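You operate a simulated robot arm through the tools that you are given. There is no shell and no other tool. Be economical: measure what you need, move in short steps, check, and stop when the job is done.

You are at the controls of a simulated two-armed robot. One attempt, no reset.

## Task
Pick up the green oil can with one hand, pass it to the other hand and put it on the free end of the test bench. Set down upright: green oil can.

Only the result counts: the job must be done as asked and must still hold three seconds after the hand-in. Knocking over, shifting, dropping, spilling or breaking anything else fails it.

## Robot
Two 7-joint arms with two-finger parallel grippers on one trunk, on a base that drives. Base frame: it is fixed to the floor where the robot stands at the start and does not move with it; the origin is under the middle of the robot, x ahead of it, y to its left, z up. Readings come in mm, rad, newtons and seconds.
The left shoulder is at the start at [60, 143, 943], the right one opposite. With the tool pointing down near the work surface each hand reaches from about 300 to 720 mm from the robot's upright axis, wherever it stands, measured 20 degrees to its own side. Places, roughly: free end of the test bench [-2800, 900, 900]. Payload 1.57 kg a hand.
The TCP of each hand is the grasp point between the finger pads, 30 mm short of the fingertips. In the tool frame z runs along the fingers and y along their closing line. Largest opening 110 mm; finger width 24, thickness 12; the body of the gripper, 48 by 112 mm, starts 78 mm behind the TCP.
Orientation is that of the tool frame in the base frame, as a unit quaternion [w, x, y, z]. With the fingers straight down and closing along the base's y, the tool's x points along the base's -x, its y along +y and its z along -z.

## Interface
- The arms move only by the tool nudge_tool. It takes "left_increments", "right_increments" or both (then of equal length, played together; a hand with none holds still); each is text: rows parted by semicolons, each of 7 numbers parted by spaces: the turn, a rotation vector about the tool's x, y, z in units of 5 degrees (1.0 is 5 degrees), then the shift along the tool's x, y, z in units of 50 mm (1.0 is 50 mm), then the opening in per cent of the stroke, from 0 (shut) to 100 (fully open). In form: rx ry rz tx ty tz fingers; .... A call has 1 to 8 rows; each row shifts and turns the commanded pose from where the row before left it, along the tool's axes as they then stand. A call with a number of a shift or a turn outside -1 to 1 is refused whole. A row lasts 0.2 s, in which the tool goes at most 50 mm and 0.15 rad; a call with a longer step from one row to the next is refused whole, and so is a gripper value outside its range. A pose out of reach is approached as far as the arm can. The call stops where the force on the tool passes 40 N (or 10 N more than at its start, if that is more) or the arm is blocked; 0.2 s more then pass. The fingers move at their own pace (about 45 mm/s each) and stop on an object; they squeeze with about 30 N. The grip force told is the motor's: it shows also when the fingers shut on nothing. Time passes only in rows, and 0.2 s behind the last, so rows that do not move let the fingers close. The reply holds the time, the measured pose of the TCP, the force on the tool along the base axes, the opening and the grip force, in the units named above and with some noise, with the torque about the TCP (base axes, N m) and any sound that the robot's microphone picked up.
- Cameras (640 x 400 px; columns grow to the right, rows downward): "scene" is now at [46.6, -18.1, 1556.2]; the picture's right is [-0.22, -0.98, 0.00], its down [-0.69, 0.16, -0.71] and it looks along [0.69, -0.15, -0.71] (base axes); focal length 291 px, centre (320, 200). "left" rides on the left gripper at [70, -16, -141] in its tool frame; the picture's right is [0.23, 0.97, 0.00], its down [-0.86, 0.20, -0.48] and it looks along [-0.47, 0.11, 0.88] (tool axes); focal length 222 px, centre (320, 200). "right" rides on the right gripper at [70, 16, -141] in its tool frame; the picture's right is [-0.23, 0.97, 0.00], its down [-0.85, -0.20, -0.48] and it looks along [-0.47, -0.11, 0.88] (tool axes); focal length 222 px, centre (320, 200). There is no depth. A picture from a camera that has moved, and an enlarged one, comes with that camera's place and axes in the base frame and with its lens.
- capture(camera): a new picture of that camera. No time passes.
- lift_body(by): slides the trunk up (or, below 0, down) by that many mm; the arms and the scene camera ride with it, the base frame stays. It gives what a move gives, with no picture.
- steer(legs): drives the robot by 1 to 6 legs, each [ahead, left, turn to the left] in mm, mm and rad, along the robot's own axes; the way and the turn of a leg run together, so that a leg with both is an arc; at most 1500 mm and 3.142 rad a leg. The arms and the cameras ride along, it lands a little off, and it stops where it bumps. It gives what a move gives.
- pan_tilt(pan, tilt): turns the head with the scene camera to pan (to the left, within 1.501 rad either way) and tilt (down, from -0.506 to 1.204), counted from straight ahead of the robot. It gives what a move gives.
- inspect(camera, box): a new picture of the part [left, top, right, bottom] of that camera's present view, enlarged. No time passes.
- job_done(): hands the job in; it is judged then, once.

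Go step by step. Nothing tells you exact positions but the pictures and the camera data: compare them with the known pose of the tool, close in by small moves and look again before you grip or let go. The budget is 120 turns and 88 pictures, counting those below and the enlarged ones. Unless the task says otherwise, let go and move clear before handing in, and close with one line.

The tools are called as a command line: name --argument value ..., lists and objects as JSON in quotes. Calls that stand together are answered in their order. nudge_tool: Moves the arms, as the interface text tells. Its arguments: {"type":"object","properties":{"left_increments":{"type":"string"},"right_increments":{"type":"string"}},"required":[]} The other tools are called the same way: lift_body (by) slides the trunk up or down; steer (legs) drives the base; pan_tilt (pan, tilt) turns the head that bears the scene camera; capture (camera) takes a picture; inspect (camera, box) takes an enlarged picture of a part of a camera's view; job_done () hands the job in.

At the start:

```text
time_s: 0.0
left_tcp_pos: [456.3, 69.9, 1128.0]
left_tcp_rot: [0.001, 0.0, 1.0, 0.0]
left_wrist_force: [-0.2, 0.5, 0.3]
left_moment: [-0.01, -0.01, -0.02]
left_grip_width: 110.5
left_gripper_force: 0.1
right_tcp_pos: [454.0, -362.7, 1100.7]
right_tcp_rot: [0.0, 0.0, 1.0, 0.0]
right_wrist_force: [-0.2, -0.2, -0.1]
right_moment: [0.02, -0.01, -0.01]
right_grip_width: 110.1
right_gripper_force: 0.1
trunk travel left (down, up): [-541.0, 49.0]
robot x, y, heading: [0.4, 2.3, -0.005]
head pan, tilt: [-0.222, 0.787]
```

scene: 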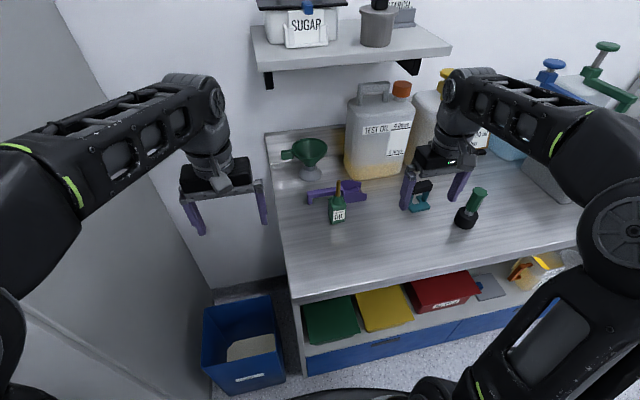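
right: 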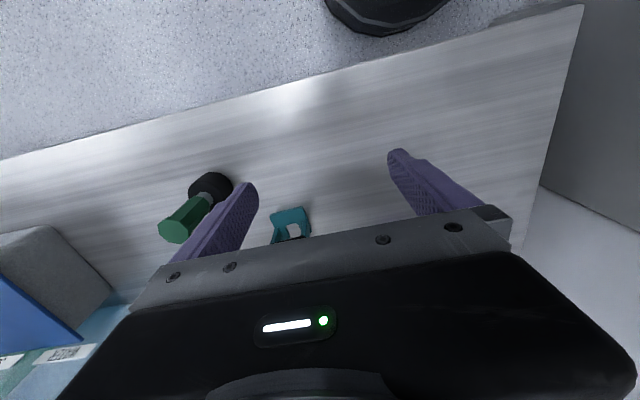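
left: 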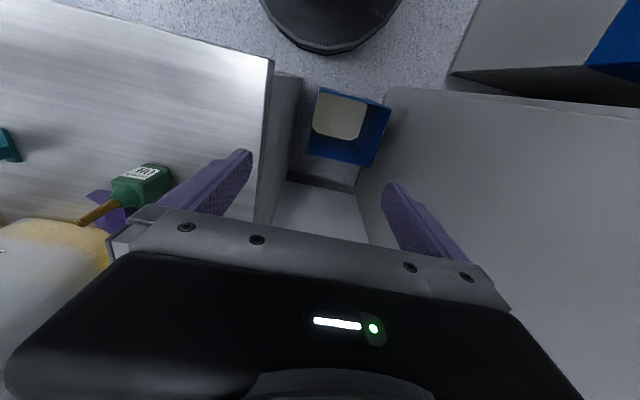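

The green oil can seems to be the small green bottle with a brown spout, at roughly [585, -185, 900]. I'll enlarge it to see its shape and what stands around it.

inspect --camera "scene" --box '[260, 120, 420, 240]'

inspect --camera "left" --box '[0, 120, 240, 270]'

```text
3.33 times, centred on (340, 180) of scene
camera zoom: at [46.6, -18.1, 1556.2], right [-0.22, -0.98, 0.0], down [-0.69, 0.16, -0.71], along [0.69, -0.15, -0.71], focal length 971 px, centre (253, 267)
```

zoom: 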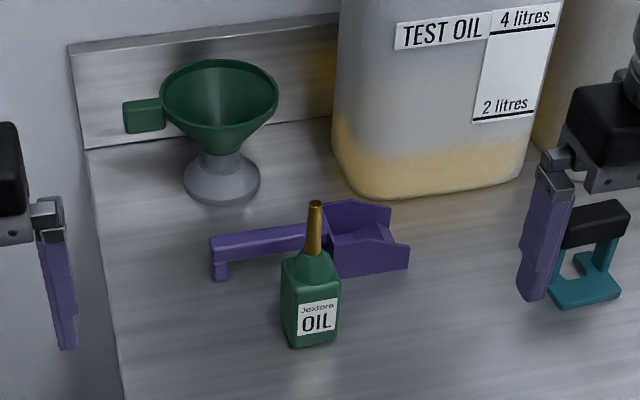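

```text
2.67 times, centred on (120, 195) of left
camera zoom: at [386.2, 52.1, 1268.6], right [-0.23, 0.97, 0.0], down [0.85, 0.2, 0.48], along [0.47, 0.11, -0.88], focal length 592 px, centre (853, 213)
```

zoom: 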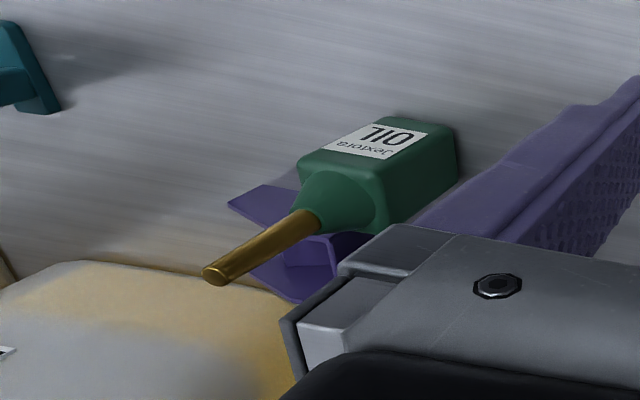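

The can is about 41 mm wide and about 85 mm tall in the body, with the spout top near z = 1049, centred around [598, -189]. I'll bring the right hand above it at its present height with the fingers partly open, then look.

nudge_tool --right_increments "0 0 0 -0.576 0.694 0.1 75; 0 0 0 -0.576 0.694 0 75; 0 0 0 -0.576 0.694 0 75; 0 0 0 -0.576 0.694 0 75; 0 0 0 -0.576 0.694 0 75; 0 0 0 0 0 0 75"

capture --camera "right"

inspect --camera "scene" --box '[260, 120, 420, 240]'

```text
time_s: 1.4
left_tcp_pos: [456.0, 68.9, 1127.9]
left_tcp_rot: [0.001, 0.0, 1.0, 0.001]
left_wrist_force: [0.0, 0.0, 0.2]
left_moment: [0.03, -0.04, -0.01]
left_grip_width: 110.0
left_gripper_force: 0.1
right_tcp_pos: [558.1, -241.3, 1096.0]
right_tcp_rot: [0.002, 0.0, 1.0, 0.0]
right_wrist_force: [-1.1, 0.1, 0.8]
right_moment: [0.02, -0.04, -0.01]
right_grip_width: 82.6
right_gripper_force: 0.1
right hand out of reach, approached as far as the arm can: row 4, 5
trunk travel left (down, up): [-541.0, 49.0]
robot x, y, heading: [-1.1, 2.4, 0.001]
head pan, tilt: [-0.222, 0.787]
```

```text
82 pictures are left
camera right: at [487.9, -225.8, 1236.8], right [0.23, 0.97, 0.0], down [0.85, -0.2, 0.48], along [0.47, -0.11, -0.88], focal length 222 px, centre (320, 200)
```

right: 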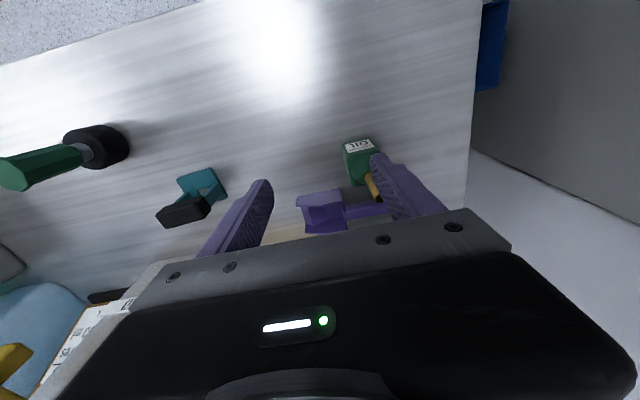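

```text
3.33 times, centred on (340, 180) of scene
camera zoom: at [46.3, -18.2, 1556.2], right [-0.22, -0.98, 0.0], down [-0.69, 0.16, -0.71], along [0.69, -0.15, -0.71], focal length 971 px, centre (253, 267)
```

zoom: 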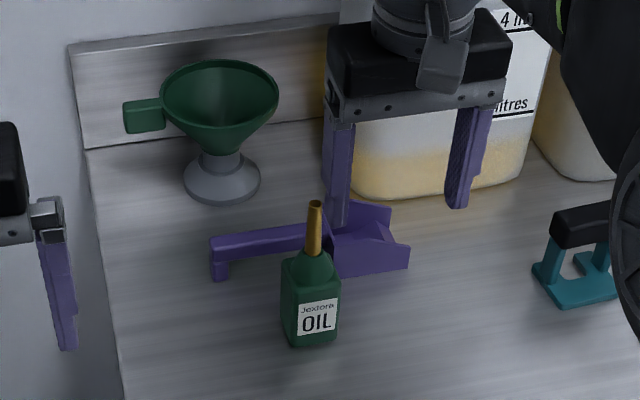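

At this height the right arm runs out of reach about 40 mm short. I'll raise the trunk and drive forward 50 mm, since the table edge looks about 90 mm ahead of the base.

lift_body --by 45

steer --legs '[[50, 0, 0]]'

```text
time_s: 2.3
left_tcp_pos: [456.6, 69.8, 1172.3]
left_tcp_rot: [0.002, 0.0, 1.0, 0.0]
left_wrist_force: [0.2, -0.1, 0.1]
left_moment: [0.01, 0.01, -0.01]
left_grip_width: 110.4
left_gripper_force: 0.1
right_tcp_pos: [556.9, -242.1, 1142.0]
right_tcp_rot: [0.001, 0.0, 1.0, 0.0]
right_wrist_force: [0.3, 0.4, 0.7]
right_moment: [-0.04, 0.02, 0.03]
right_grip_width: 82.3
right_gripper_force: 0.1
trunk travel left (down, up): [-586.0, 4.0]
robot x, y, heading: [0.7, 1.0, 0.001]
head pan, tilt: [-0.222, 0.787]
```

```text
time_s: 3.2
left_tcp_pos: [505.5, 69.1, 1171.2]
left_tcp_rot: [0.0, 0.0, 1.0, 0.0]
left_wrist_force: [0.8, -0.7, 0.1]
left_moment: [0.01, 0.04, -0.01]
left_grip_width: 110.0
left_gripper_force: 0.1
right_tcp_pos: [608.2, -242.6, 1140.3]
right_tcp_rot: [0.0, 0.0, 1.0, 0.0]
right_wrist_force: [0.0, 0.3, -0.6]
right_moment: [0.0, 0.03, 0.0]
right_grip_width: 82.3
right_gripper_force: 0.1
trunk travel left (down, up): [-586.0, 4.0]
robot x, y, heading: [43.0, 0.9, -0.0]
head pan, tilt: [-0.222, 0.787]
```

Now there is reach. I'll centre the right hand over the can and take a picture.

nudge_tool --right_increments "0 0 0 0.1 0.53 0 72; 0 0 0 0.1 0.53 0 72; 0 0 0 0 0 0.4 72; 0 0 0 0 0 0 72"

capture --camera "right"

capture --camera "scene"

```text
time_s: 4.2
left_tcp_pos: [504.2, 69.4, 1173.0]
left_tcp_rot: [0.001, 0.001, 1.0, 0.0]
left_wrist_force: [0.1, 0.2, 0.3]
left_moment: [0.0, -0.04, 0.0]
left_grip_width: 109.9
left_gripper_force: 0.0
right_tcp_pos: [595.3, -188.4, 1123.7]
right_tcp_rot: [0.002, 0.0, 1.0, 0.0]
right_wrist_force: [-0.2, 0.4, 0.4]
right_moment: [0.01, 0.02, 0.03]
right_grip_width: 79.0
right_gripper_force: 0.2
trunk travel left (down, up): [-586.0, 4.0]
robot x, y, heading: [49.6, -2.3, 0.0]
head pan, tilt: [-0.222, 0.787]
```

```text
80 pictures are left
camera right: at [525.8, -171.4, 1264.5], right [0.23, 0.97, 0.0], down [0.85, -0.2, 0.48], along [0.47, -0.11, -0.88], focal length 222 px, centre (320, 200)
```

right: 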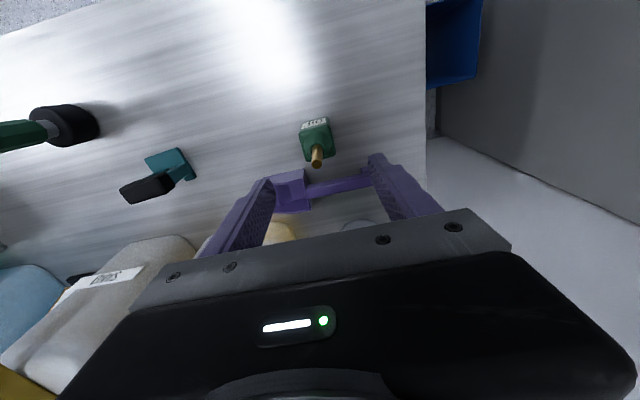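

```text
79 pictures are left
camera scene: at [93.8, -17.7, 1601.2], right [-0.22, -0.98, 0.0], down [-0.69, 0.16, -0.71], along [0.69, -0.15, -0.71], focal length 291 px, centre (320, 200)
```

scene: 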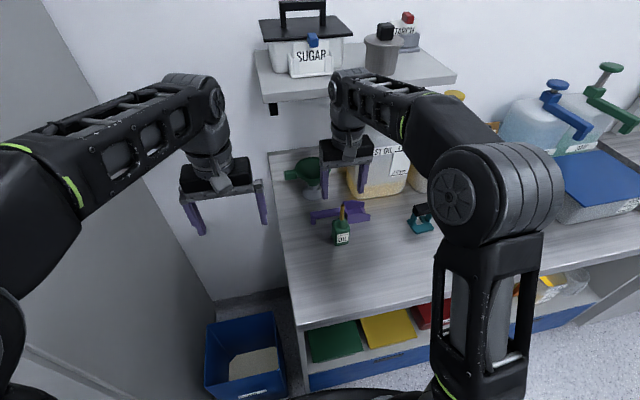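

inspect --camera "right" --box '[240, 90, 400, 190]'

inspect --camera "scene" --box '[270, 160, 430, 260]'

```text
4.00 times, centred on (320, 140) of right
camera zoom: at [525.8, -171.4, 1264.5], right [0.23, 0.97, 0.0], down [0.85, -0.2, 0.48], along [0.47, -0.11, -0.88], focal length 888 px, centre (320, 440)
```

zoom: 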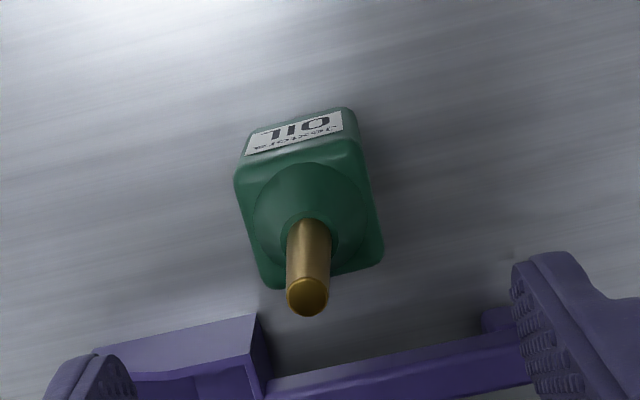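

```text
4.00 times, centred on (350, 210) of scene
camera zoom: at [93.8, -17.7, 1601.2], right [-0.22, -0.98, 0.0], down [-0.69, 0.16, -0.71], along [0.69, -0.15, -0.71], focal length 1165 px, centre (200, 160)
```

zoom: 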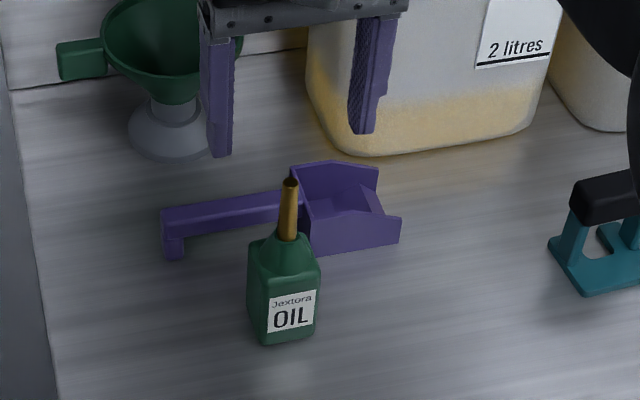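

The can is square to the axes, about 39 mm on a side, centred at [596, -191], with the spout top at about 1053–1060. I'll descend to TCP z ≈ 990 and check palm clearance.

nudge_tool --right_increments "0 0 0 0 -0.05 0.67 68; 0 0 0 0 0 0.67 68; 0 0 0 0 0 0.67 68; 0 0 0 0 0 0.67 68; 0 0 0 0 0 0 68"

capture --camera "right"

inspect --camera "scene" --box '[270, 140, 430, 260]'

```text
time_s: 5.4
left_tcp_pos: [503.7, 68.6, 1172.5]
left_tcp_rot: [0.001, -0.001, 1.0, 0.0]
left_wrist_force: [0.3, 0.0, 0.2]
left_moment: [-0.01, -0.02, 0.03]
left_grip_width: 110.0
left_gripper_force: 0.2
right_tcp_pos: [595.2, -189.8, 987.0]
right_tcp_rot: [0.002, 0.0, 1.0, 0.0]
right_wrist_force: [1.1, 1.0, 0.3]
right_moment: [0.03, -0.01, -0.05]
right_grip_width: 74.6
right_gripper_force: 0.1
trunk travel left (down, up): [-586.0, 4.0]
robot x, y, heading: [46.2, -0.1, 0.001]
head pan, tilt: [-0.222, 0.787]
```

```text
76 pictures are left
camera right: at [525.2, -174.3, 1128.5], right [0.23, 0.97, 0.0], down [0.85, -0.2, 0.48], along [0.47, -0.11, -0.88], focal length 222 px, centre (320, 200)
```

right: 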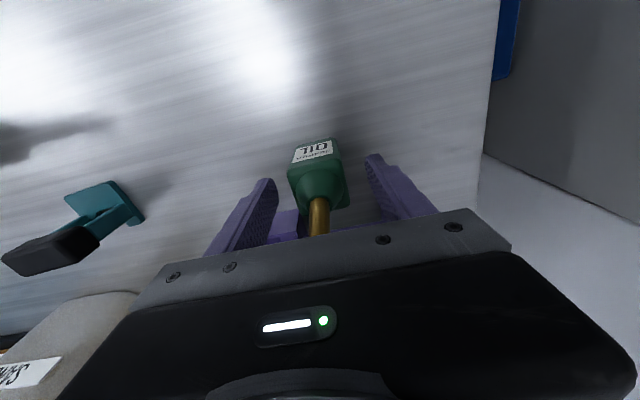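

```text
3.33 times, centred on (350, 200) of scene
camera zoom: at [93.8, -18.0, 1601.2], right [-0.22, -0.98, 0.0], down [-0.69, 0.16, -0.71], along [0.69, -0.15, -0.71], focal length 971 px, centre (220, 200)
```

zoom: 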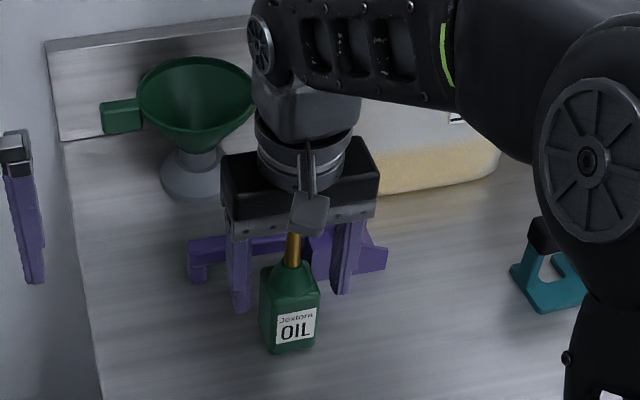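

The fingers straddle the body evenly. I'll go 4 mm lower and close.

nudge_tool --right_increments "0 0 0 0 -0.02 0.08 60; 0 0 0 0 0 0 0; 0 0 0 0 0 0 0; 0 0 0 0 0 0 0; 0 0 0 0 0 0 0; 0 0 0 0 0 0 0"

inspect --camera "scene" --box '[270, 140, 430, 260]'

```text
time_s: 6.8
left_tcp_pos: [504.5, 68.4, 1171.9]
left_tcp_rot: [0.002, 0.001, 1.0, 0.0]
left_wrist_force: [0.0, 0.2, 0.2]
left_moment: [-0.02, -0.02, -0.03]
left_grip_width: 110.2
left_gripper_force: 0.0
right_tcp_pos: [595.4, -191.9, 984.3]
right_tcp_rot: [0.001, 0.0, 1.0, 0.0]
right_wrist_force: [0.3, 0.5, -0.1]
right_moment: [0.05, 0.0, 0.0]
right_grip_width: 43.3
right_gripper_force: 29.7
trunk travel left (down, up): [-586.0, 4.0]
robot x, y, heading: [45.9, -4.4, -0.004]
head pan, tilt: [-0.222, 0.787]
```

```text
3.33 times, centred on (350, 200) of scene
camera zoom: at [94.0, -18.0, 1601.2], right [-0.22, -0.98, 0.0], down [-0.69, 0.16, -0.71], along [0.69, -0.15, -0.71], focal length 971 px, centre (220, 200)
```

zoom: 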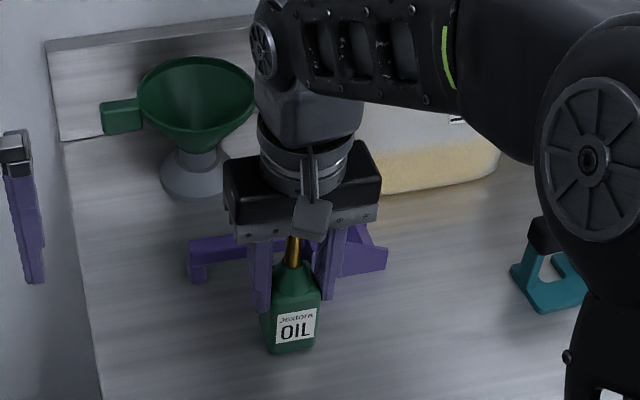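

Gripped at 43 mm with about 30 N. I'll lift straight up in small rows.

nudge_tool --right_increments "0 0 0 0 0 -0.4 0; 0 0 0 0 0 -0.6 0; 0 0 0 0 0 -0.6 0; 0 0 0 0 0 -0.6 0; 0 0 0 0 0 0 0"

capture --camera "scene"

```text
time_s: 8.0
left_tcp_pos: [503.3, 69.9, 1172.6]
left_tcp_rot: [0.001, 0.0, 1.0, 0.0]
left_wrist_force: [-0.4, 0.5, 0.1]
left_moment: [0.01, -0.01, 0.0]
left_grip_width: 110.0
left_gripper_force: 0.0
right_tcp_pos: [594.8, -193.6, 1094.2]
right_tcp_rot: [0.001, 0.0, 1.0, 0.0]
right_wrist_force: [0.1, 1.0, -1.0]
right_moment: [0.01, -0.02, -0.02]
right_grip_width: 43.5
right_gripper_force: 29.7
trunk travel left (down, up): [-586.0, 4.0]
robot x, y, heading: [49.1, -3.6, -0.003]
head pan, tilt: [-0.222, 0.787]
```

```text
73 pictures are left
camera scene: at [94.4, -18.1, 1601.2], right [-0.22, -0.98, 0.0], down [-0.69, 0.16, -0.71], along [0.69, -0.15, -0.71], focal length 291 px, centre (320, 200)
```

scene: 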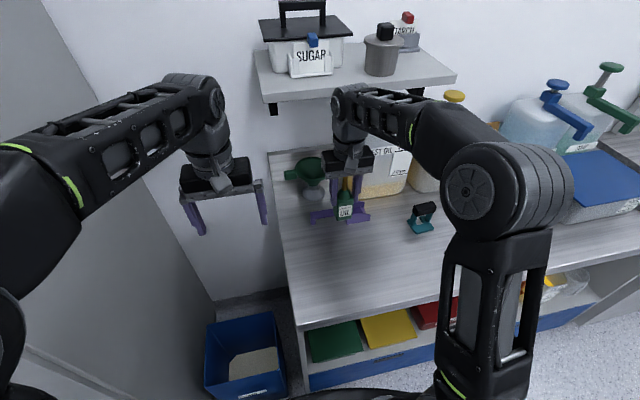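

The can is in the right hand. I'll back off the bench to get room, then look to both sides.

steer --legs '[[-350, 0, 0]]'

pan_tilt --pan 1.5 --tilt 0.4

capture --camera "scene"

pan_tilt --pan -1.5 --tilt 0.4

capture --camera "scene"

```text
time_s: 10.2
left_tcp_pos: [155.5, 70.6, 1172.4]
left_tcp_rot: [0.001, -0.004, 1.0, 0.0]
left_wrist_force: [0.2, -0.2, 0.8]
left_moment: [-0.01, -0.04, -0.02]
left_grip_width: 110.1
left_gripper_force: 0.0
right_tcp_pos: [250.8, -190.3, 1095.3]
right_tcp_rot: [0.003, -0.004, 1.0, 0.0]
right_wrist_force: [-0.1, 0.6, -1.7]
right_moment: [0.01, -0.03, 0.01]
right_grip_width: 43.3
right_gripper_force: 30.3
trunk travel left (down, up): [-586.0, 4.0]
robot x, y, heading: [-302.5, -2.1, 0.008]
head pan, tilt: [-0.222, 0.787]
```

```text
time_s: 12.0
left_tcp_pos: [156.8, 71.2, 1172.2]
left_tcp_rot: [0.002, -0.004, 1.0, 0.0]
left_wrist_force: [-0.2, -0.2, 0.6]
left_moment: [0.0, 0.0, -0.02]
left_grip_width: 110.0
left_gripper_force: 0.1
right_tcp_pos: [250.7, -189.4, 1094.7]
right_tcp_rot: [0.0, -0.004, 1.0, 0.001]
right_wrist_force: [0.0, -0.5, -1.8]
right_moment: [0.01, 0.02, 0.03]
right_grip_width: 43.4
right_gripper_force: 30.1
trunk travel left (down, up): [-586.0, 4.0]
robot x, y, heading: [-300.3, 0.5, 0.008]
head pan, tilt: [1.499, 0.4]
```

```text
72 pictures are left
camera scene: at [-325.6, 90.6, 1635.3], right [1.0, -0.06, 0.0], down [-0.03, -0.39, -0.92], along [0.06, 0.92, -0.39], focal length 291 px, centre (320, 200)
```

scene: 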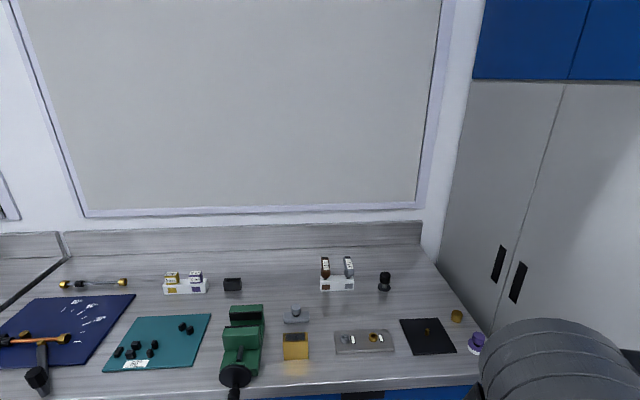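

```text
time_s: 14.6
left_tcp_pos: [157.0, 70.2, 1172.0]
left_tcp_rot: [0.001, -0.004, 1.0, 0.0]
left_wrist_force: [-0.4, -0.5, -0.3]
left_moment: [0.01, -0.05, -0.02]
left_grip_width: 110.0
left_gripper_force: 0.1
right_tcp_pos: [250.5, -190.0, 1094.5]
right_tcp_rot: [0.001, -0.005, 1.0, 0.0]
right_wrist_force: [0.0, 0.2, -1.9]
right_moment: [-0.01, 0.04, -0.03]
right_grip_width: 43.3
right_gripper_force: 29.9
trunk travel left (down, up): [-586.0, 4.0]
robot x, y, heading: [-298.2, -4.9, 0.014]
head pan, tilt: [-1.499, 0.4]
```

```text
71 pictures are left
camera scene: at [-324.1, -94.2, 1635.3], right [-1.0, -0.08, 0.0], down [-0.03, 0.39, -0.92], along [0.07, -0.92, -0.39], focal length 291 px, centre (320, 200)
```

scene: 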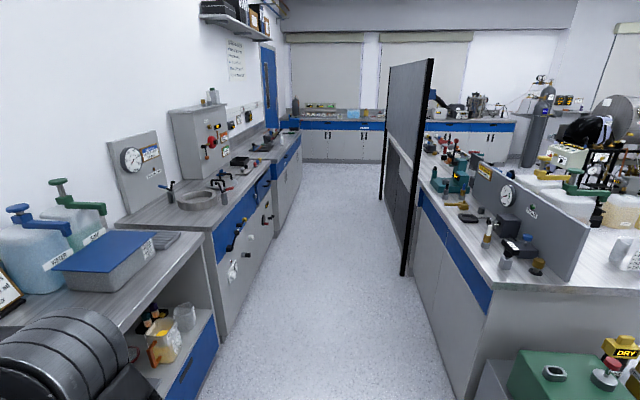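

The aisle between the left-hand benches and the island is where I'll drive. The hand-over comes first, here in free space. I yaw the left hand to the right and the right hand to the left by 45°, then pitch the left hand so it can take the can low from the side.

nudge_tool --left_increments "0 0 1 0 0 0 70; 0 0 1 0 0 0 70; 0 0 1 0 0 0 70; 0 0 1 0 0 0 70; 0 0 1 0 0 0 70; 0 0 1 0 0 0 70; 0 0 1 0 0 0 70; 0 0 1 0 0 0 70" --right_increments "0 0 -1 0 0 0 0; 0 0 -1 0 0 0 0; 0 0 -1 0 0 0 0; 0 0 -1 0 0 0 0; 0 0 -1 0 0 0 0; 0 0 -1 0 0 0 0; 0 0 -1 0 0 0 0; 0 0 -1 0 0 0 0"

pan_tilt --pan -0.1 --tilt 0.75

capture --camera "scene"

```text
time_s: 16.4
left_tcp_pos: [157.2, 70.3, 1172.3]
left_tcp_rot: [0.0, 0.339, 0.941, 0.0]
left_wrist_force: [-0.1, -0.2, 0.8]
left_moment: [0.03, 0.04, 0.01]
left_grip_width: 77.0
left_gripper_force: 0.1
right_tcp_pos: [249.1, -189.0, 1095.1]
right_tcp_rot: [0.001, -0.347, 0.938, -0.001]
right_wrist_force: [0.3, -0.1, -1.8]
right_moment: [0.01, 0.03, -0.02]
right_grip_width: 43.4
right_gripper_force: 30.1
trunk travel left (down, up): [-586.0, 4.0]
robot x, y, heading: [-298.6, 2.0, 0.003]
head pan, tilt: [-1.499, 0.4]
```

```text
time_s: 17.9
left_tcp_pos: [157.5, 70.7, 1172.3]
left_tcp_rot: [0.001, 0.338, 0.941, 0.0]
left_wrist_force: [0.0, 0.2, 0.3]
left_moment: [0.04, 0.01, 0.01]
left_grip_width: 77.2
left_gripper_force: 0.2
right_tcp_pos: [250.0, -189.5, 1094.3]
right_tcp_rot: [0.001, -0.346, 0.938, -0.001]
right_wrist_force: [-0.1, 1.3, -1.7]
right_moment: [0.02, -0.01, 0.04]
right_grip_width: 43.5
right_gripper_force: 30.0
trunk travel left (down, up): [-586.0, 4.0]
robot x, y, heading: [-297.4, 1.5, 0.007]
head pan, tilt: [-0.099, 0.75]
```

```text
70 pictures are left
camera scene: at [-249.0, -9.5, 1604.2], right [-0.09, -1.0, 0.0], down [-0.68, 0.06, -0.73], along [0.73, -0.07, -0.68], focal length 291 px, centre (320, 200)
```

scene: 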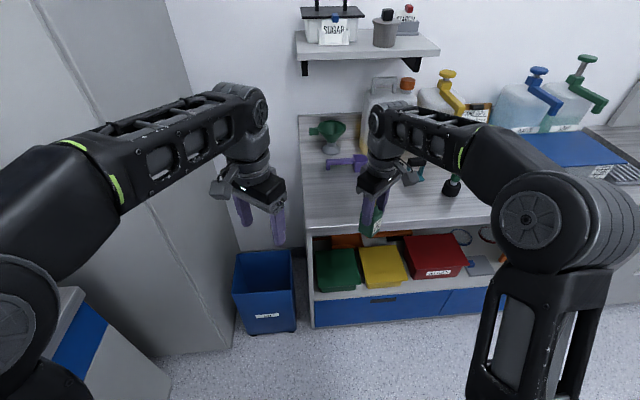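

Next: the last 5° of yaw for each hand, then the left hand pitches.

nudge_tool --left_increments "0 0 1 0 0 0 65; 0 -1 0 0 0 0 65; 0 -1 0 0 0 0 65; 0 -1 0 0 0 0 65; 0 -1 0 0 0 0 65; 0 -1 0 0 0 0 65; 0 -1 0 0 0 0 65; 0 -1 0 0 0 0 65" --right_increments "0 0 -1 0 0 0 0; 0 0 0 0 0 0 0; 0 0 0 0 0 0 0; 0 0 0 0 0 0 0; 0 0 0 0 0 0 0; 0 0 0 0 0 0 0; 0 0 0 0 0 0 0; 0 0 0 0 0 0 0"

nudge_tool --left_increments "0 -1 0 0 0 0 65; 0 -1 0 0 0 0 65; 0 -1 0 0 0 0 65; 0 0 0 0 0 0 65"

capture --camera "scene"

```text
time_s: 19.7
left_tcp_pos: [156.4, 70.9, 1171.7]
left_tcp_rot: [0.28, 0.361, 0.882, -0.114]
left_wrist_force: [0.3, 0.3, -0.1]
left_moment: [-0.01, 0.0, 0.0]
left_grip_width: 71.4
left_gripper_force: 0.1
right_tcp_pos: [250.0, -189.6, 1095.5]
right_tcp_rot: [0.001, -0.387, 0.922, -0.001]
right_wrist_force: [-0.2, 0.2, -0.8]
right_moment: [-0.01, -0.03, 0.01]
right_grip_width: 43.6
right_gripper_force: 29.8
trunk travel left (down, up): [-586.0, 4.0]
robot x, y, heading: [-298.8, -3.5, 0.012]
head pan, tilt: [-0.099, 0.75]
```

```text
time_s: 20.7
left_tcp_pos: [156.4, 71.0, 1173.4]
left_tcp_rot: [0.392, 0.343, 0.838, -0.16]
left_wrist_force: [-1.0, -0.6, 0.3]
left_moment: [-0.04, -0.02, -0.03]
left_grip_width: 71.6
left_gripper_force: 0.2
right_tcp_pos: [252.2, -189.8, 1095.6]
right_tcp_rot: [0.001, -0.387, 0.922, 0.0]
right_wrist_force: [0.2, -0.2, -1.6]
right_moment: [0.01, -0.02, 0.01]
right_grip_width: 43.4
right_gripper_force: 29.7
trunk travel left (down, up): [-586.0, 4.0]
robot x, y, heading: [-297.7, -2.6, 0.014]
head pan, tilt: [-0.099, 0.75]
```

```text
69 pictures are left
camera scene: at [-248.7, -9.7, 1604.2], right [-0.09, -1.0, 0.0], down [-0.68, 0.06, -0.73], along [0.73, -0.07, -0.68], focal length 291 px, centre (320, 200)
```

scene: 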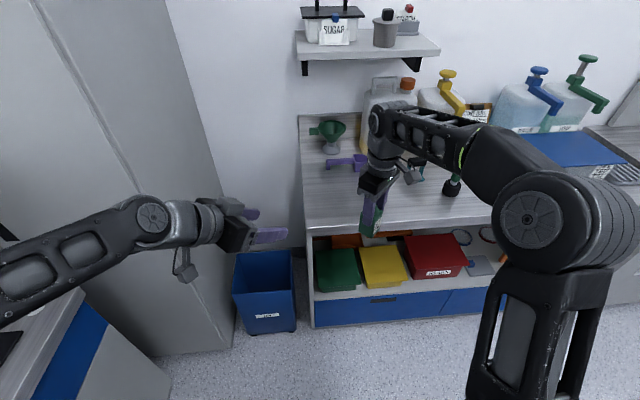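

Left tool axis is as planned, [0.55, -0.54, -0.64]. The right hand brings the can in front of the robot, then the left hand comes to a standoff 100 mm short of it.

nudge_tool --right_increments "0 0 0 -0.59 0.59 0 0; 0 0 0 -0.59 0.59 0 0; 0 0 0 -0.59 0.59 0 0; 0 0 0 0 0 0 0"

nudge_tool --left_increments "0 0 0 -0.045 -0.203 0.708 65; 0 0 0 -0.045 -0.203 0.708 65; 0 0 0 -0.045 -0.203 0.708 65; 0 0 0 0 0 0 65"

capture --camera "scene"

capture --camera "left"

```text
time_s: 21.7
left_tcp_pos: [156.1, 69.7, 1172.4]
left_tcp_rot: [0.392, 0.344, 0.838, -0.16]
left_wrist_force: [0.1, 0.2, -0.1]
left_moment: [0.01, -0.04, 0.03]
left_grip_width: 71.0
left_gripper_force: 0.1
right_tcp_pos: [251.0, -65.4, 1093.9]
right_tcp_rot: [0.002, -0.387, 0.922, 0.0]
right_wrist_force: [0.1, 0.6, -2.3]
right_moment: [0.01, 0.01, 0.02]
right_grip_width: 43.4
right_gripper_force: 30.2
trunk travel left (down, up): [-586.0, 4.0]
robot x, y, heading: [-297.3, -5.9, 0.009]
head pan, tilt: [-0.099, 0.75]
```

```text
time_s: 22.7
left_tcp_pos: [195.6, -9.1, 1108.8]
left_tcp_rot: [0.392, 0.344, 0.838, -0.16]
left_wrist_force: [-0.2, 0.0, -0.3]
left_moment: [-0.04, -0.03, 0.02]
left_grip_width: 71.3
left_gripper_force: 0.0
right_tcp_pos: [250.5, -63.8, 1093.9]
right_tcp_rot: [0.001, -0.387, 0.922, 0.0]
right_wrist_force: [0.4, 0.5, -1.1]
right_moment: [-0.01, -0.02, 0.02]
right_grip_width: 43.7
right_gripper_force: 30.2
trunk travel left (down, up): [-586.0, 4.0]
robot x, y, heading: [-297.9, -1.2, 0.006]
head pan, tilt: [-0.099, 0.75]
```

```text
68 pictures are left
camera scene: at [-249.8, -8.7, 1604.3], right [-0.09, -1.0, 0.0], down [-0.68, 0.06, -0.73], along [0.73, -0.07, -0.68], focal length 291 px, centre (320, 200)
```

scene: 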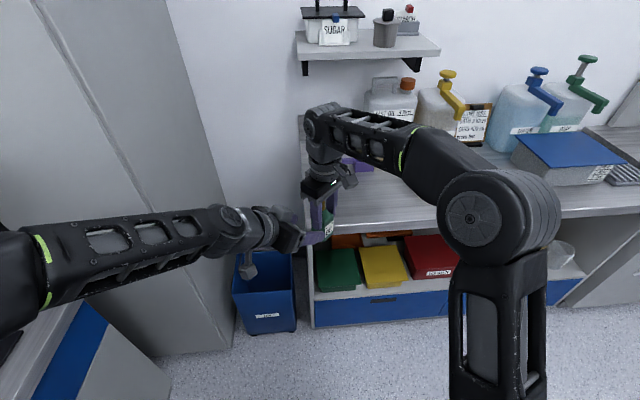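

```text
67 pictures are left
camera left: at [74.6, 86.8, 1145.3], right [0.58, 0.8, -0.17], down [0.27, 0.01, 0.96], along [0.77, -0.6, -0.21], focal length 222 px, centre (320, 200)
```

left: 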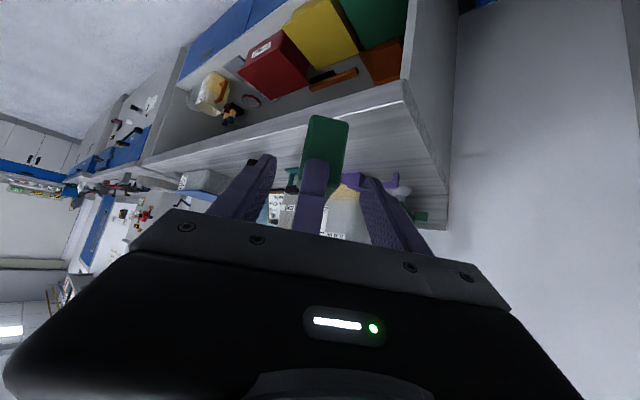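

The can sits centred between the left fingers, with the right finger inside the gap. I'll advance 60 mm along the tool axis and check.

nudge_tool --left_increments "0 0 0 0 0 0.6 65; 0 0 0 0 0 0.6 65; 0 0 0 0 0 0 65"

capture --camera "left"

inspect --camera "scene" --box '[220, 120, 400, 280]'

```text
time_s: 23.5
left_tcp_pos: [229.5, -43.7, 1069.9]
left_tcp_rot: [0.392, 0.344, 0.838, -0.16]
left_wrist_force: [-0.5, 0.8, -0.1]
left_moment: [0.01, 0.01, -0.02]
left_grip_width: 71.3
left_gripper_force: 0.0
right_tcp_pos: [249.8, -64.5, 1094.5]
right_tcp_rot: [0.001, -0.387, 0.922, -0.001]
right_wrist_force: [-0.4, -0.1, -1.5]
right_moment: [0.0, 0.02, 0.01]
right_grip_width: 43.7
right_gripper_force: 30.2
trunk travel left (down, up): [-586.0, 4.0]
robot x, y, heading: [-298.5, 1.6, 0.008]
head pan, tilt: [-0.099, 0.75]
```

```text
66 pictures are left
camera left: at [108.8, 51.8, 1106.8], right [0.58, 0.8, -0.17], down [0.27, 0.01, 0.96], along [0.77, -0.6, -0.21], focal length 222 px, centre (320, 200)
```

left: 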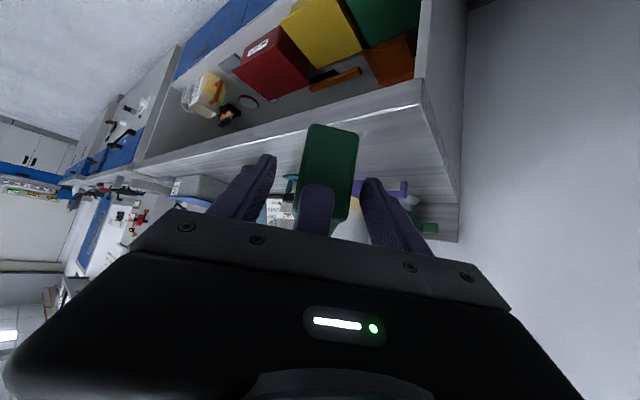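

```text
2.50 times, centred on (310, 200) of scene
camera zoom: at [-249.5, -9.2, 1604.3], right [-0.09, -1.0, 0.0], down [-0.68, 0.06, -0.73], along [0.73, -0.07, -0.68], focal length 728 px, centre (345, 200)
```

zoom: 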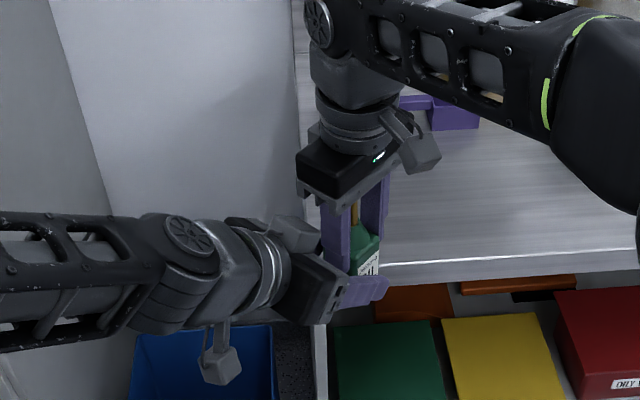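

Clear. I'll advance the last 38 mm and close the left fingers.

nudge_tool --left_increments "0 0 0 0 0 0.38 65; 0 0 0 0 0 0.38 65; 0 0 0 0 0 0 65"

capture --camera "left"

inspect --camera "scene" --box '[220, 120, 400, 280]'

```text
time_s: 24.3
left_tcp_pos: [251.5, -63.8, 1046.5]
left_tcp_rot: [0.391, 0.345, 0.838, -0.161]
left_wrist_force: [-15.1, 10.0, 8.4]
left_moment: [-0.61, -1.1, 0.11]
left_grip_width: 71.4
left_gripper_force: 0.2
right_tcp_pos: [251.3, -67.7, 1094.2]
right_tcp_rot: [0.002, -0.386, 0.923, -0.003]
right_wrist_force: [15.9, -8.4, -10.1]
right_moment: [0.15, 0.4, -0.12]
right_grip_width: 43.0
right_gripper_force: 30.2
trunk travel left (down, up): [-586.0, 4.0]
robot x, y, heading: [-300.3, -6.5, 0.007]
head pan, tilt: [-0.099, 0.75]
```

```text
64 pictures are left
camera left: at [130.4, 32.9, 1083.9], right [0.58, 0.8, -0.17], down [0.27, 0.01, 0.96], along [0.77, -0.61, -0.21], focal length 222 px, centre (320, 200)
```

left: 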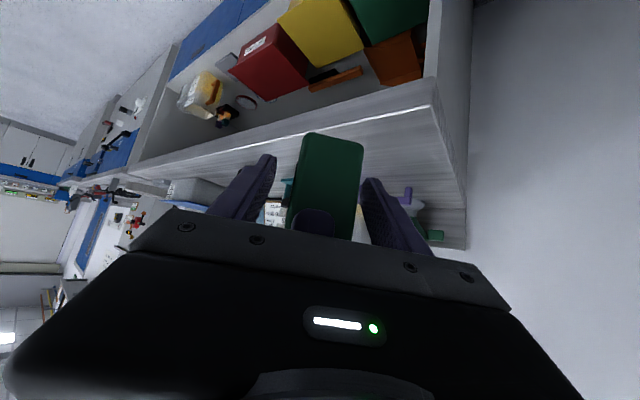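

```text
2.50 times, centred on (310, 200) of scene
camera zoom: at [-249.2, -9.2, 1604.2], right [-0.09, -1.0, 0.0], down [-0.68, 0.06, -0.73], along [0.73, -0.07, -0.68], focal length 728 px, centre (345, 200)
```

zoom: 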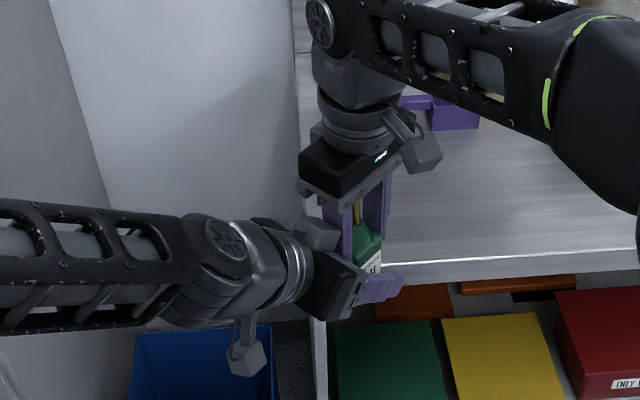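

The left palm touched the right finger (about 20 N). I'll back off 10 mm along the axis.

nudge_tool --left_increments "0 0 0 0 0 -0.2 65; 0 0 0 0 0 0 65"

```text
time_s: 24.9
left_tcp_pos: [245.1, -57.3, 1054.9]
left_tcp_rot: [0.391, 0.344, 0.839, -0.159]
left_wrist_force: [0.3, -0.1, 0.0]
left_moment: [-0.01, -0.05, -0.01]
left_grip_width: 71.5
left_gripper_force: 0.0
right_tcp_pos: [250.1, -63.8, 1092.9]
right_tcp_rot: [0.001, -0.387, 0.922, 0.001]
right_wrist_force: [0.4, 0.2, -1.2]
right_moment: [-0.01, 0.04, 0.04]
right_grip_width: 43.4
right_gripper_force: 30.0
trunk travel left (down, up): [-586.0, 4.0]
robot x, y, heading: [-299.8, -2.3, 0.009]
head pan, tilt: [-0.099, 0.75]
```

Free again, and centred across the fingers to about 1 mm. Closing the left hand.

nudge_tool --left_increments "0 0 0 0 0 0 30; 0 0 0 0 0 0 0; 0 0 0 0 0 0 0; 0 0 0 0 0 0 0; 0 0 0 0 0 0 0; 0 0 0 0 0 0 0"

capture --camera "left"

```text
time_s: 26.3
left_tcp_pos: [246.6, -54.6, 1054.3]
left_tcp_rot: [0.393, 0.342, 0.839, -0.159]
left_wrist_force: [19.1, 10.3, -4.7]
left_moment: [-0.36, 0.56, -0.03]
left_grip_width: 43.8
left_gripper_force: 29.9
right_tcp_pos: [249.3, -64.6, 1092.6]
right_tcp_rot: [-0.001, -0.387, 0.922, -0.001]
right_wrist_force: [-17.9, -9.9, 5.1]
right_moment: [0.08, 0.16, 0.27]
right_grip_width: 43.5
right_gripper_force: 29.7
trunk travel left (down, up): [-586.0, 4.0]
robot x, y, heading: [-300.8, -2.2, 0.011]
head pan, tilt: [-0.099, 0.75]
```

```text
62 pictures are left
camera left: at [124.9, 39.5, 1091.0], right [0.58, 0.8, -0.17], down [0.27, 0.02, 0.96], along [0.77, -0.6, -0.21], focal length 222 px, centre (320, 200)
```

left: 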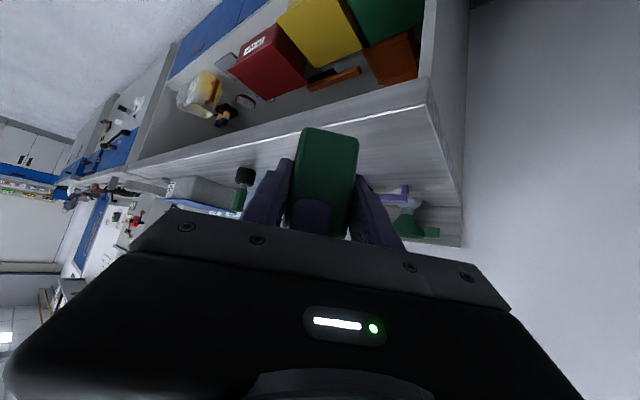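

The left hand has it (43.8 mm, 30 N). There is about 20 N of side load between the hands, so I'll relieve it with a 2 mm shift before letting go.

nudge_tool --left_increments "0 0 0 0 0.05 0 0; 0 0 0 0 0 0 0"

```text
time_s: 26.9
left_tcp_pos: [245.5, -55.1, 1053.2]
left_tcp_rot: [0.391, 0.343, 0.839, -0.159]
left_wrist_force: [11.0, 7.0, -3.5]
left_moment: [-0.03, -0.1, 0.19]
left_grip_width: 43.5
left_gripper_force: 30.0
right_tcp_pos: [249.0, -64.5, 1093.5]
right_tcp_rot: [0.001, -0.386, 0.922, -0.001]
right_wrist_force: [-11.3, -7.4, 4.4]
right_moment: [-0.16, 0.59, -0.09]
right_grip_width: 43.3
right_gripper_force: 29.6
trunk travel left (down, up): [-586.0, 4.0]
robot x, y, heading: [-297.0, -1.0, 0.006]
head pan, tilt: [-0.099, 0.75]
```

nudge_tool --left_increments "0 0 0 0 0.05 0 0; 0 0 0 0 0 0 0; 0 0 0 0 0 0 0; 0 0 0 0 0 0 0" --right_increments "0 0 0 0 0 0 0; 0 0 0 0 0 0 47; 0 0 0 0 0 0 47; 0 0 0 0 0 0 47"

capture --camera "left"

inspect --camera "scene" --box '[220, 120, 400, 280]'

```text
time_s: 27.9
left_tcp_pos: [247.9, -52.9, 1053.7]
left_tcp_rot: [0.391, 0.344, 0.838, -0.161]
left_wrist_force: [0.2, 0.3, -0.5]
left_moment: [0.0, 0.01, -0.02]
left_grip_width: 43.7
left_gripper_force: 30.1
right_tcp_pos: [250.4, -65.4, 1094.0]
right_tcp_rot: [0.001, -0.388, 0.922, 0.0]
right_wrist_force: [-0.4, 0.1, -0.2]
right_moment: [0.0, 0.01, -0.01]
right_grip_width: 51.6
right_gripper_force: 0.0
trunk travel left (down, up): [-586.0, 4.0]
robot x, y, heading: [-300.1, -1.9, 0.006]
head pan, tilt: [-0.099, 0.75]
```

```text
61 pictures are left
camera left: at [128.0, 42.0, 1090.8], right [0.58, 0.8, -0.17], down [0.27, 0.01, 0.96], along [0.77, -0.6, -0.21], focal length 222 px, centre (320, 200)
```

left: 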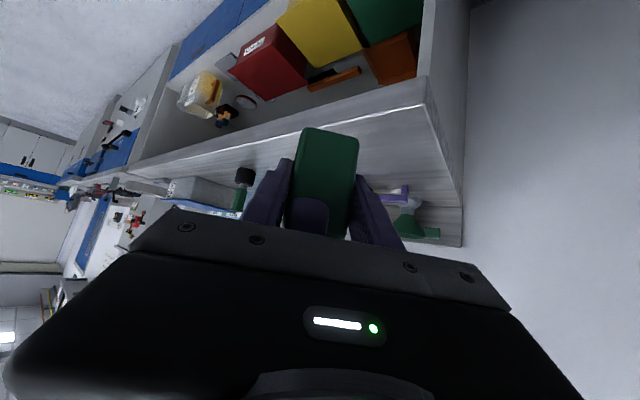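

```text
2.50 times, centred on (310, 200) of scene
camera zoom: at [-248.9, -9.4, 1604.2], right [-0.09, -1.0, 0.0], down [-0.68, 0.06, -0.73], along [0.73, -0.07, -0.68], focal length 728 px, centre (345, 200)
```

zoom: 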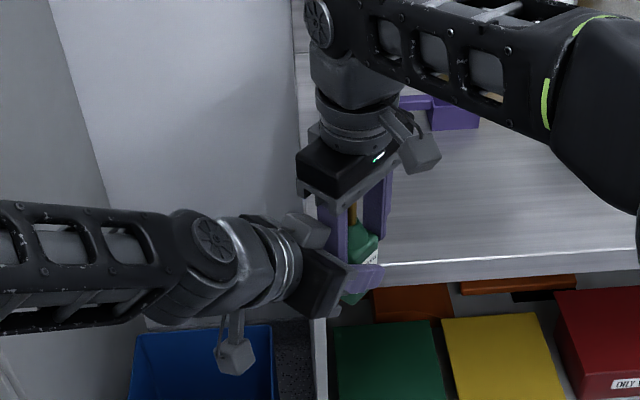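

The right hand is open and unloaded. I'll separate them vertically, lowering the left hand with the can while the right rises a little.

nudge_tool --left_increments "0 0 0 0.5 0 0.417 0; 0 0 0 0.5 0 0.417 0; 0 0 0 0.5 0 0.417 0; 0 0 0 0 0 0 0" --right_increments "0 0 0 0 0 -0.2 47; 0 0 0 0 0 -0.2 47; 0 0 0 0 0 -0.2 47; 0 0 0 0 0 0 47"

capture --camera "scene"

```text
time_s: 28.9
left_tcp_pos: [247.1, -54.6, 953.2]
left_tcp_rot: [0.391, 0.343, 0.838, -0.161]
left_wrist_force: [-0.1, -0.3, 0.2]
left_moment: [0.03, 0.0, 0.0]
left_grip_width: 43.6
left_gripper_force: 30.6
right_tcp_pos: [248.6, -64.9, 1125.8]
right_tcp_rot: [0.001, -0.387, 0.922, -0.001]
right_wrist_force: [-1.1, -0.3, -0.3]
right_moment: [0.03, 0.03, 0.0]
right_grip_width: 51.6
right_gripper_force: 0.0
trunk travel left (down, up): [-586.0, 4.0]
robot x, y, heading: [-300.4, -1.4, 0.007]
head pan, tilt: [-0.099, 0.75]
```

```text
59 pictures are left
camera scene: at [-249.4, -9.5, 1604.3], right [-0.09, -1.0, 0.0], down [-0.68, 0.06, -0.73], along [0.73, -0.07, -0.68], focal length 291 px, centre (320, 200)
```

scene: 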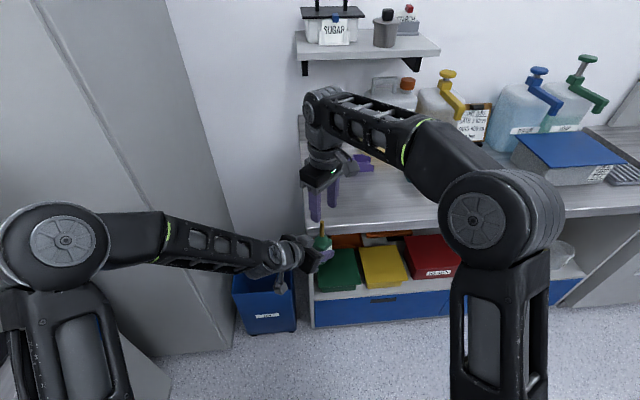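

Hand-over done. Next the right hand moves away to the side, then the left hand raises the can for driving.

nudge_tool --right_increments "0 0 0 0.792 -0.452 0 47; 0 0 0 0.792 -0.452 0 47; 0 0 0 0.792 -0.452 0 47; 0 0 0 0.792 -0.452 0 47; 0 0 0 0.792 -0.452 0 47"

nudge_tool --left_increments "0 0 0 -0.5 0 -0.417 0; 0 0 0 -0.5 0 -0.417 0; 0 0 0 -0.5 0 -0.417 0; 0 0 0 -0.5 0 -0.417 0"

steer --legs '[[-500, 0, 0]]'

pan_tilt --pan 1.5 --tilt 0.55

capture --camera "scene"

```text
time_s: 30.1
left_tcp_pos: [248.5, -53.4, 953.2]
left_tcp_rot: [0.391, 0.343, 0.839, -0.159]
left_wrist_force: [0.2, 0.7, 0.4]
left_moment: [0.02, -0.01, -0.02]
left_grip_width: 43.7
left_gripper_force: 29.8
right_tcp_pos: [187.4, -286.9, 1124.2]
right_tcp_rot: [0.001, -0.387, 0.922, -0.001]
right_wrist_force: [0.1, -1.0, 0.2]
right_moment: [-0.01, -0.02, -0.01]
right_grip_width: 51.7
right_gripper_force: 0.2
trunk travel left (down, up): [-586.0, 4.0]
robot x, y, heading: [-298.9, 0.4, 0.011]
head pan, tilt: [-0.099, 0.75]
```

```text
time_s: 31.1
left_tcp_pos: [247.7, -54.3, 1086.4]
left_tcp_rot: [0.392, 0.343, 0.839, -0.159]
left_wrist_force: [-1.5, 0.2, -1.1]
left_moment: [0.0, 0.01, -0.05]
left_grip_width: 43.7
left_gripper_force: 30.0
right_tcp_pos: [187.4, -286.1, 1125.2]
right_tcp_rot: [0.001, -0.387, 0.922, 0.0]
right_wrist_force: [-0.6, -0.4, -0.6]
right_moment: [-0.02, -0.02, 0.01]
right_grip_width: 51.5
right_gripper_force: 0.1
trunk travel left (down, up): [-586.0, 4.0]
robot x, y, heading: [-298.7, 0.8, 0.009]
head pan, tilt: [-0.099, 0.75]
```

```text
time_s: 34.0
left_tcp_pos: [-243.9, -58.9, 1086.0]
left_tcp_rot: [0.392, 0.343, 0.838, -0.16]
left_wrist_force: [-0.3, 0.2, -2.4]
left_moment: [-0.01, -0.02, 0.02]
left_grip_width: 43.7
left_gripper_force: 30.0
right_tcp_pos: [-304.9, -291.0, 1124.9]
right_tcp_rot: [0.001, -0.386, 0.922, -0.001]
right_wrist_force: [0.3, -0.2, 0.1]
right_moment: [0.01, -0.04, 0.02]
right_grip_width: 51.9
right_gripper_force: 0.1
trunk travel left (down, up): [-586.0, 4.0]
robot x, y, heading: [-792.1, -9.0, 0.007]
head pan, tilt: [-0.099, 0.75]
```

```text
time_s: 35.7
left_tcp_pos: [-243.1, -58.8, 1085.4]
left_tcp_rot: [0.391, 0.343, 0.839, -0.159]
left_wrist_force: [0.3, 0.4, -1.5]
left_moment: [0.02, 0.02, 0.01]
left_grip_width: 43.7
left_gripper_force: 30.3
right_tcp_pos: [-304.6, -291.2, 1124.1]
right_tcp_rot: [0.001, -0.386, 0.922, 0.0]
right_wrist_force: [-0.2, -0.3, -1.2]
right_moment: [-0.02, 0.0, 0.01]
right_grip_width: 51.7
right_gripper_force: 0.2
trunk travel left (down, up): [-586.0, 4.0]
robot x, y, heading: [-791.8, -5.5, 0.007]
head pan, tilt: [1.499, 0.55]
```

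```text
58 pictures are left
camera scene: at [-817.6, 83.7, 1621.6], right [1.0, -0.06, 0.0], down [-0.03, -0.52, -0.85], along [0.05, 0.85, -0.52], focal length 291 px, centre (320, 200)
```

scene: 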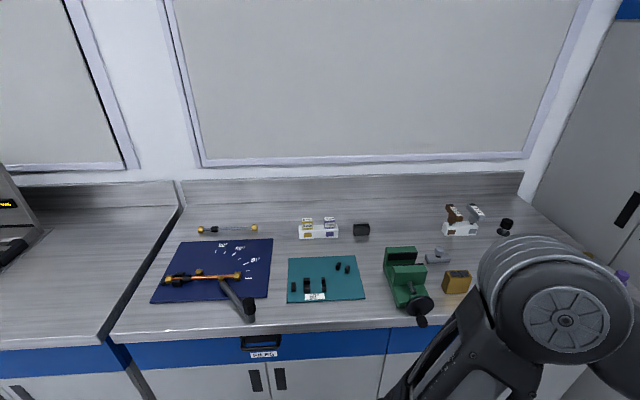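

The left-hand bench front is at y ≈ 580, and a second bench with a machine follows beyond x ≈ -1360. I'll shift right a bit, turn left to face the benches and look along -x.

steer --legs '[[0, -150, 0], [0, 0, 1.57]]'

capture --camera "scene"

pan_tilt --pan 0.7 --tilt 0.5

capture --camera "scene"

```text
time_s: 40.9
left_tcp_pos: [-733.2, 386.7, 1085.7]
left_tcp_rot: [0.39, -0.348, 0.837, 0.162]
left_wrist_force: [0.1, 0.0, -0.1]
left_moment: [-0.02, 0.0, -0.02]
left_grip_width: 43.9
left_gripper_force: 30.2
right_tcp_pos: [-502.0, 326.2, 1124.9]
right_tcp_rot: [-0.002, 0.924, -0.381, -0.001]
right_wrist_force: [0.1, 0.9, 0.6]
right_moment: [-0.04, -0.02, -0.01]
right_grip_width: 51.7
right_gripper_force: 0.1
trunk travel left (down, up): [-586.0, 4.0]
robot x, y, heading: [-791.8, -163.7, 1.571]
head pan, tilt: [1.499, 0.55]
```

```text
57 pictures are left
camera scene: at [-881.8, -183.9, 1621.6], right [0.07, 1.0, 0.0], down [0.52, -0.04, -0.85], along [-0.85, 0.06, -0.52], focal length 291 px, centre (320, 200)
```

scene: 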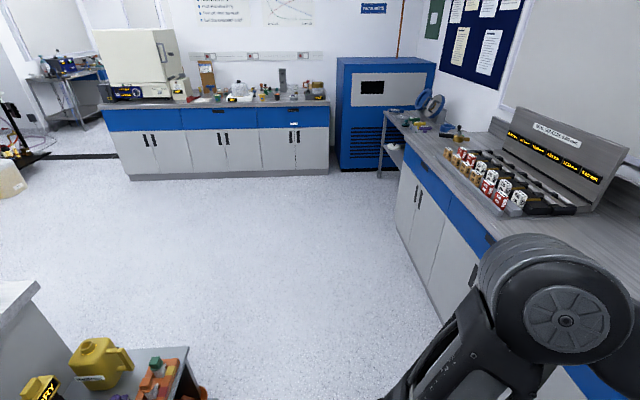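

```text
time_s: 42.0
left_tcp_pos: [-734.3, 387.2, 1086.5]
left_tcp_rot: [0.39, -0.348, 0.837, 0.163]
left_wrist_force: [-0.2, 0.3, -1.3]
left_moment: [-0.02, 0.06, 0.0]
left_grip_width: 43.6
left_gripper_force: 30.0
right_tcp_pos: [-501.7, 325.7, 1124.8]
right_tcp_rot: [-0.001, 0.925, -0.38, 0.0]
right_wrist_force: [-0.2, -0.3, -0.1]
right_moment: [0.04, -0.01, 0.0]
right_grip_width: 51.7
right_gripper_force: 0.0
trunk travel left (down, up): [-586.0, 4.0]
robot x, y, heading: [-790.6, -158.7, 1.579]
head pan, tilt: [0.7, 0.499]
```

```text
56 pictures are left
camera scene: at [-851.0, -120.7, 1626.2], right [0.76, 0.65, 0.0], down [0.31, -0.36, -0.88], along [-0.57, 0.67, -0.48], focal length 291 px, centre (320, 200)
```

scene: 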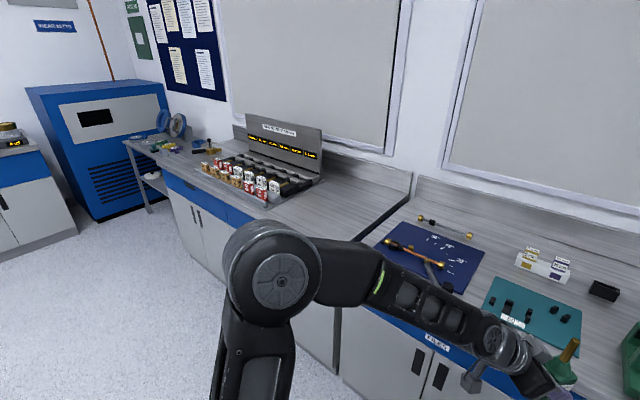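

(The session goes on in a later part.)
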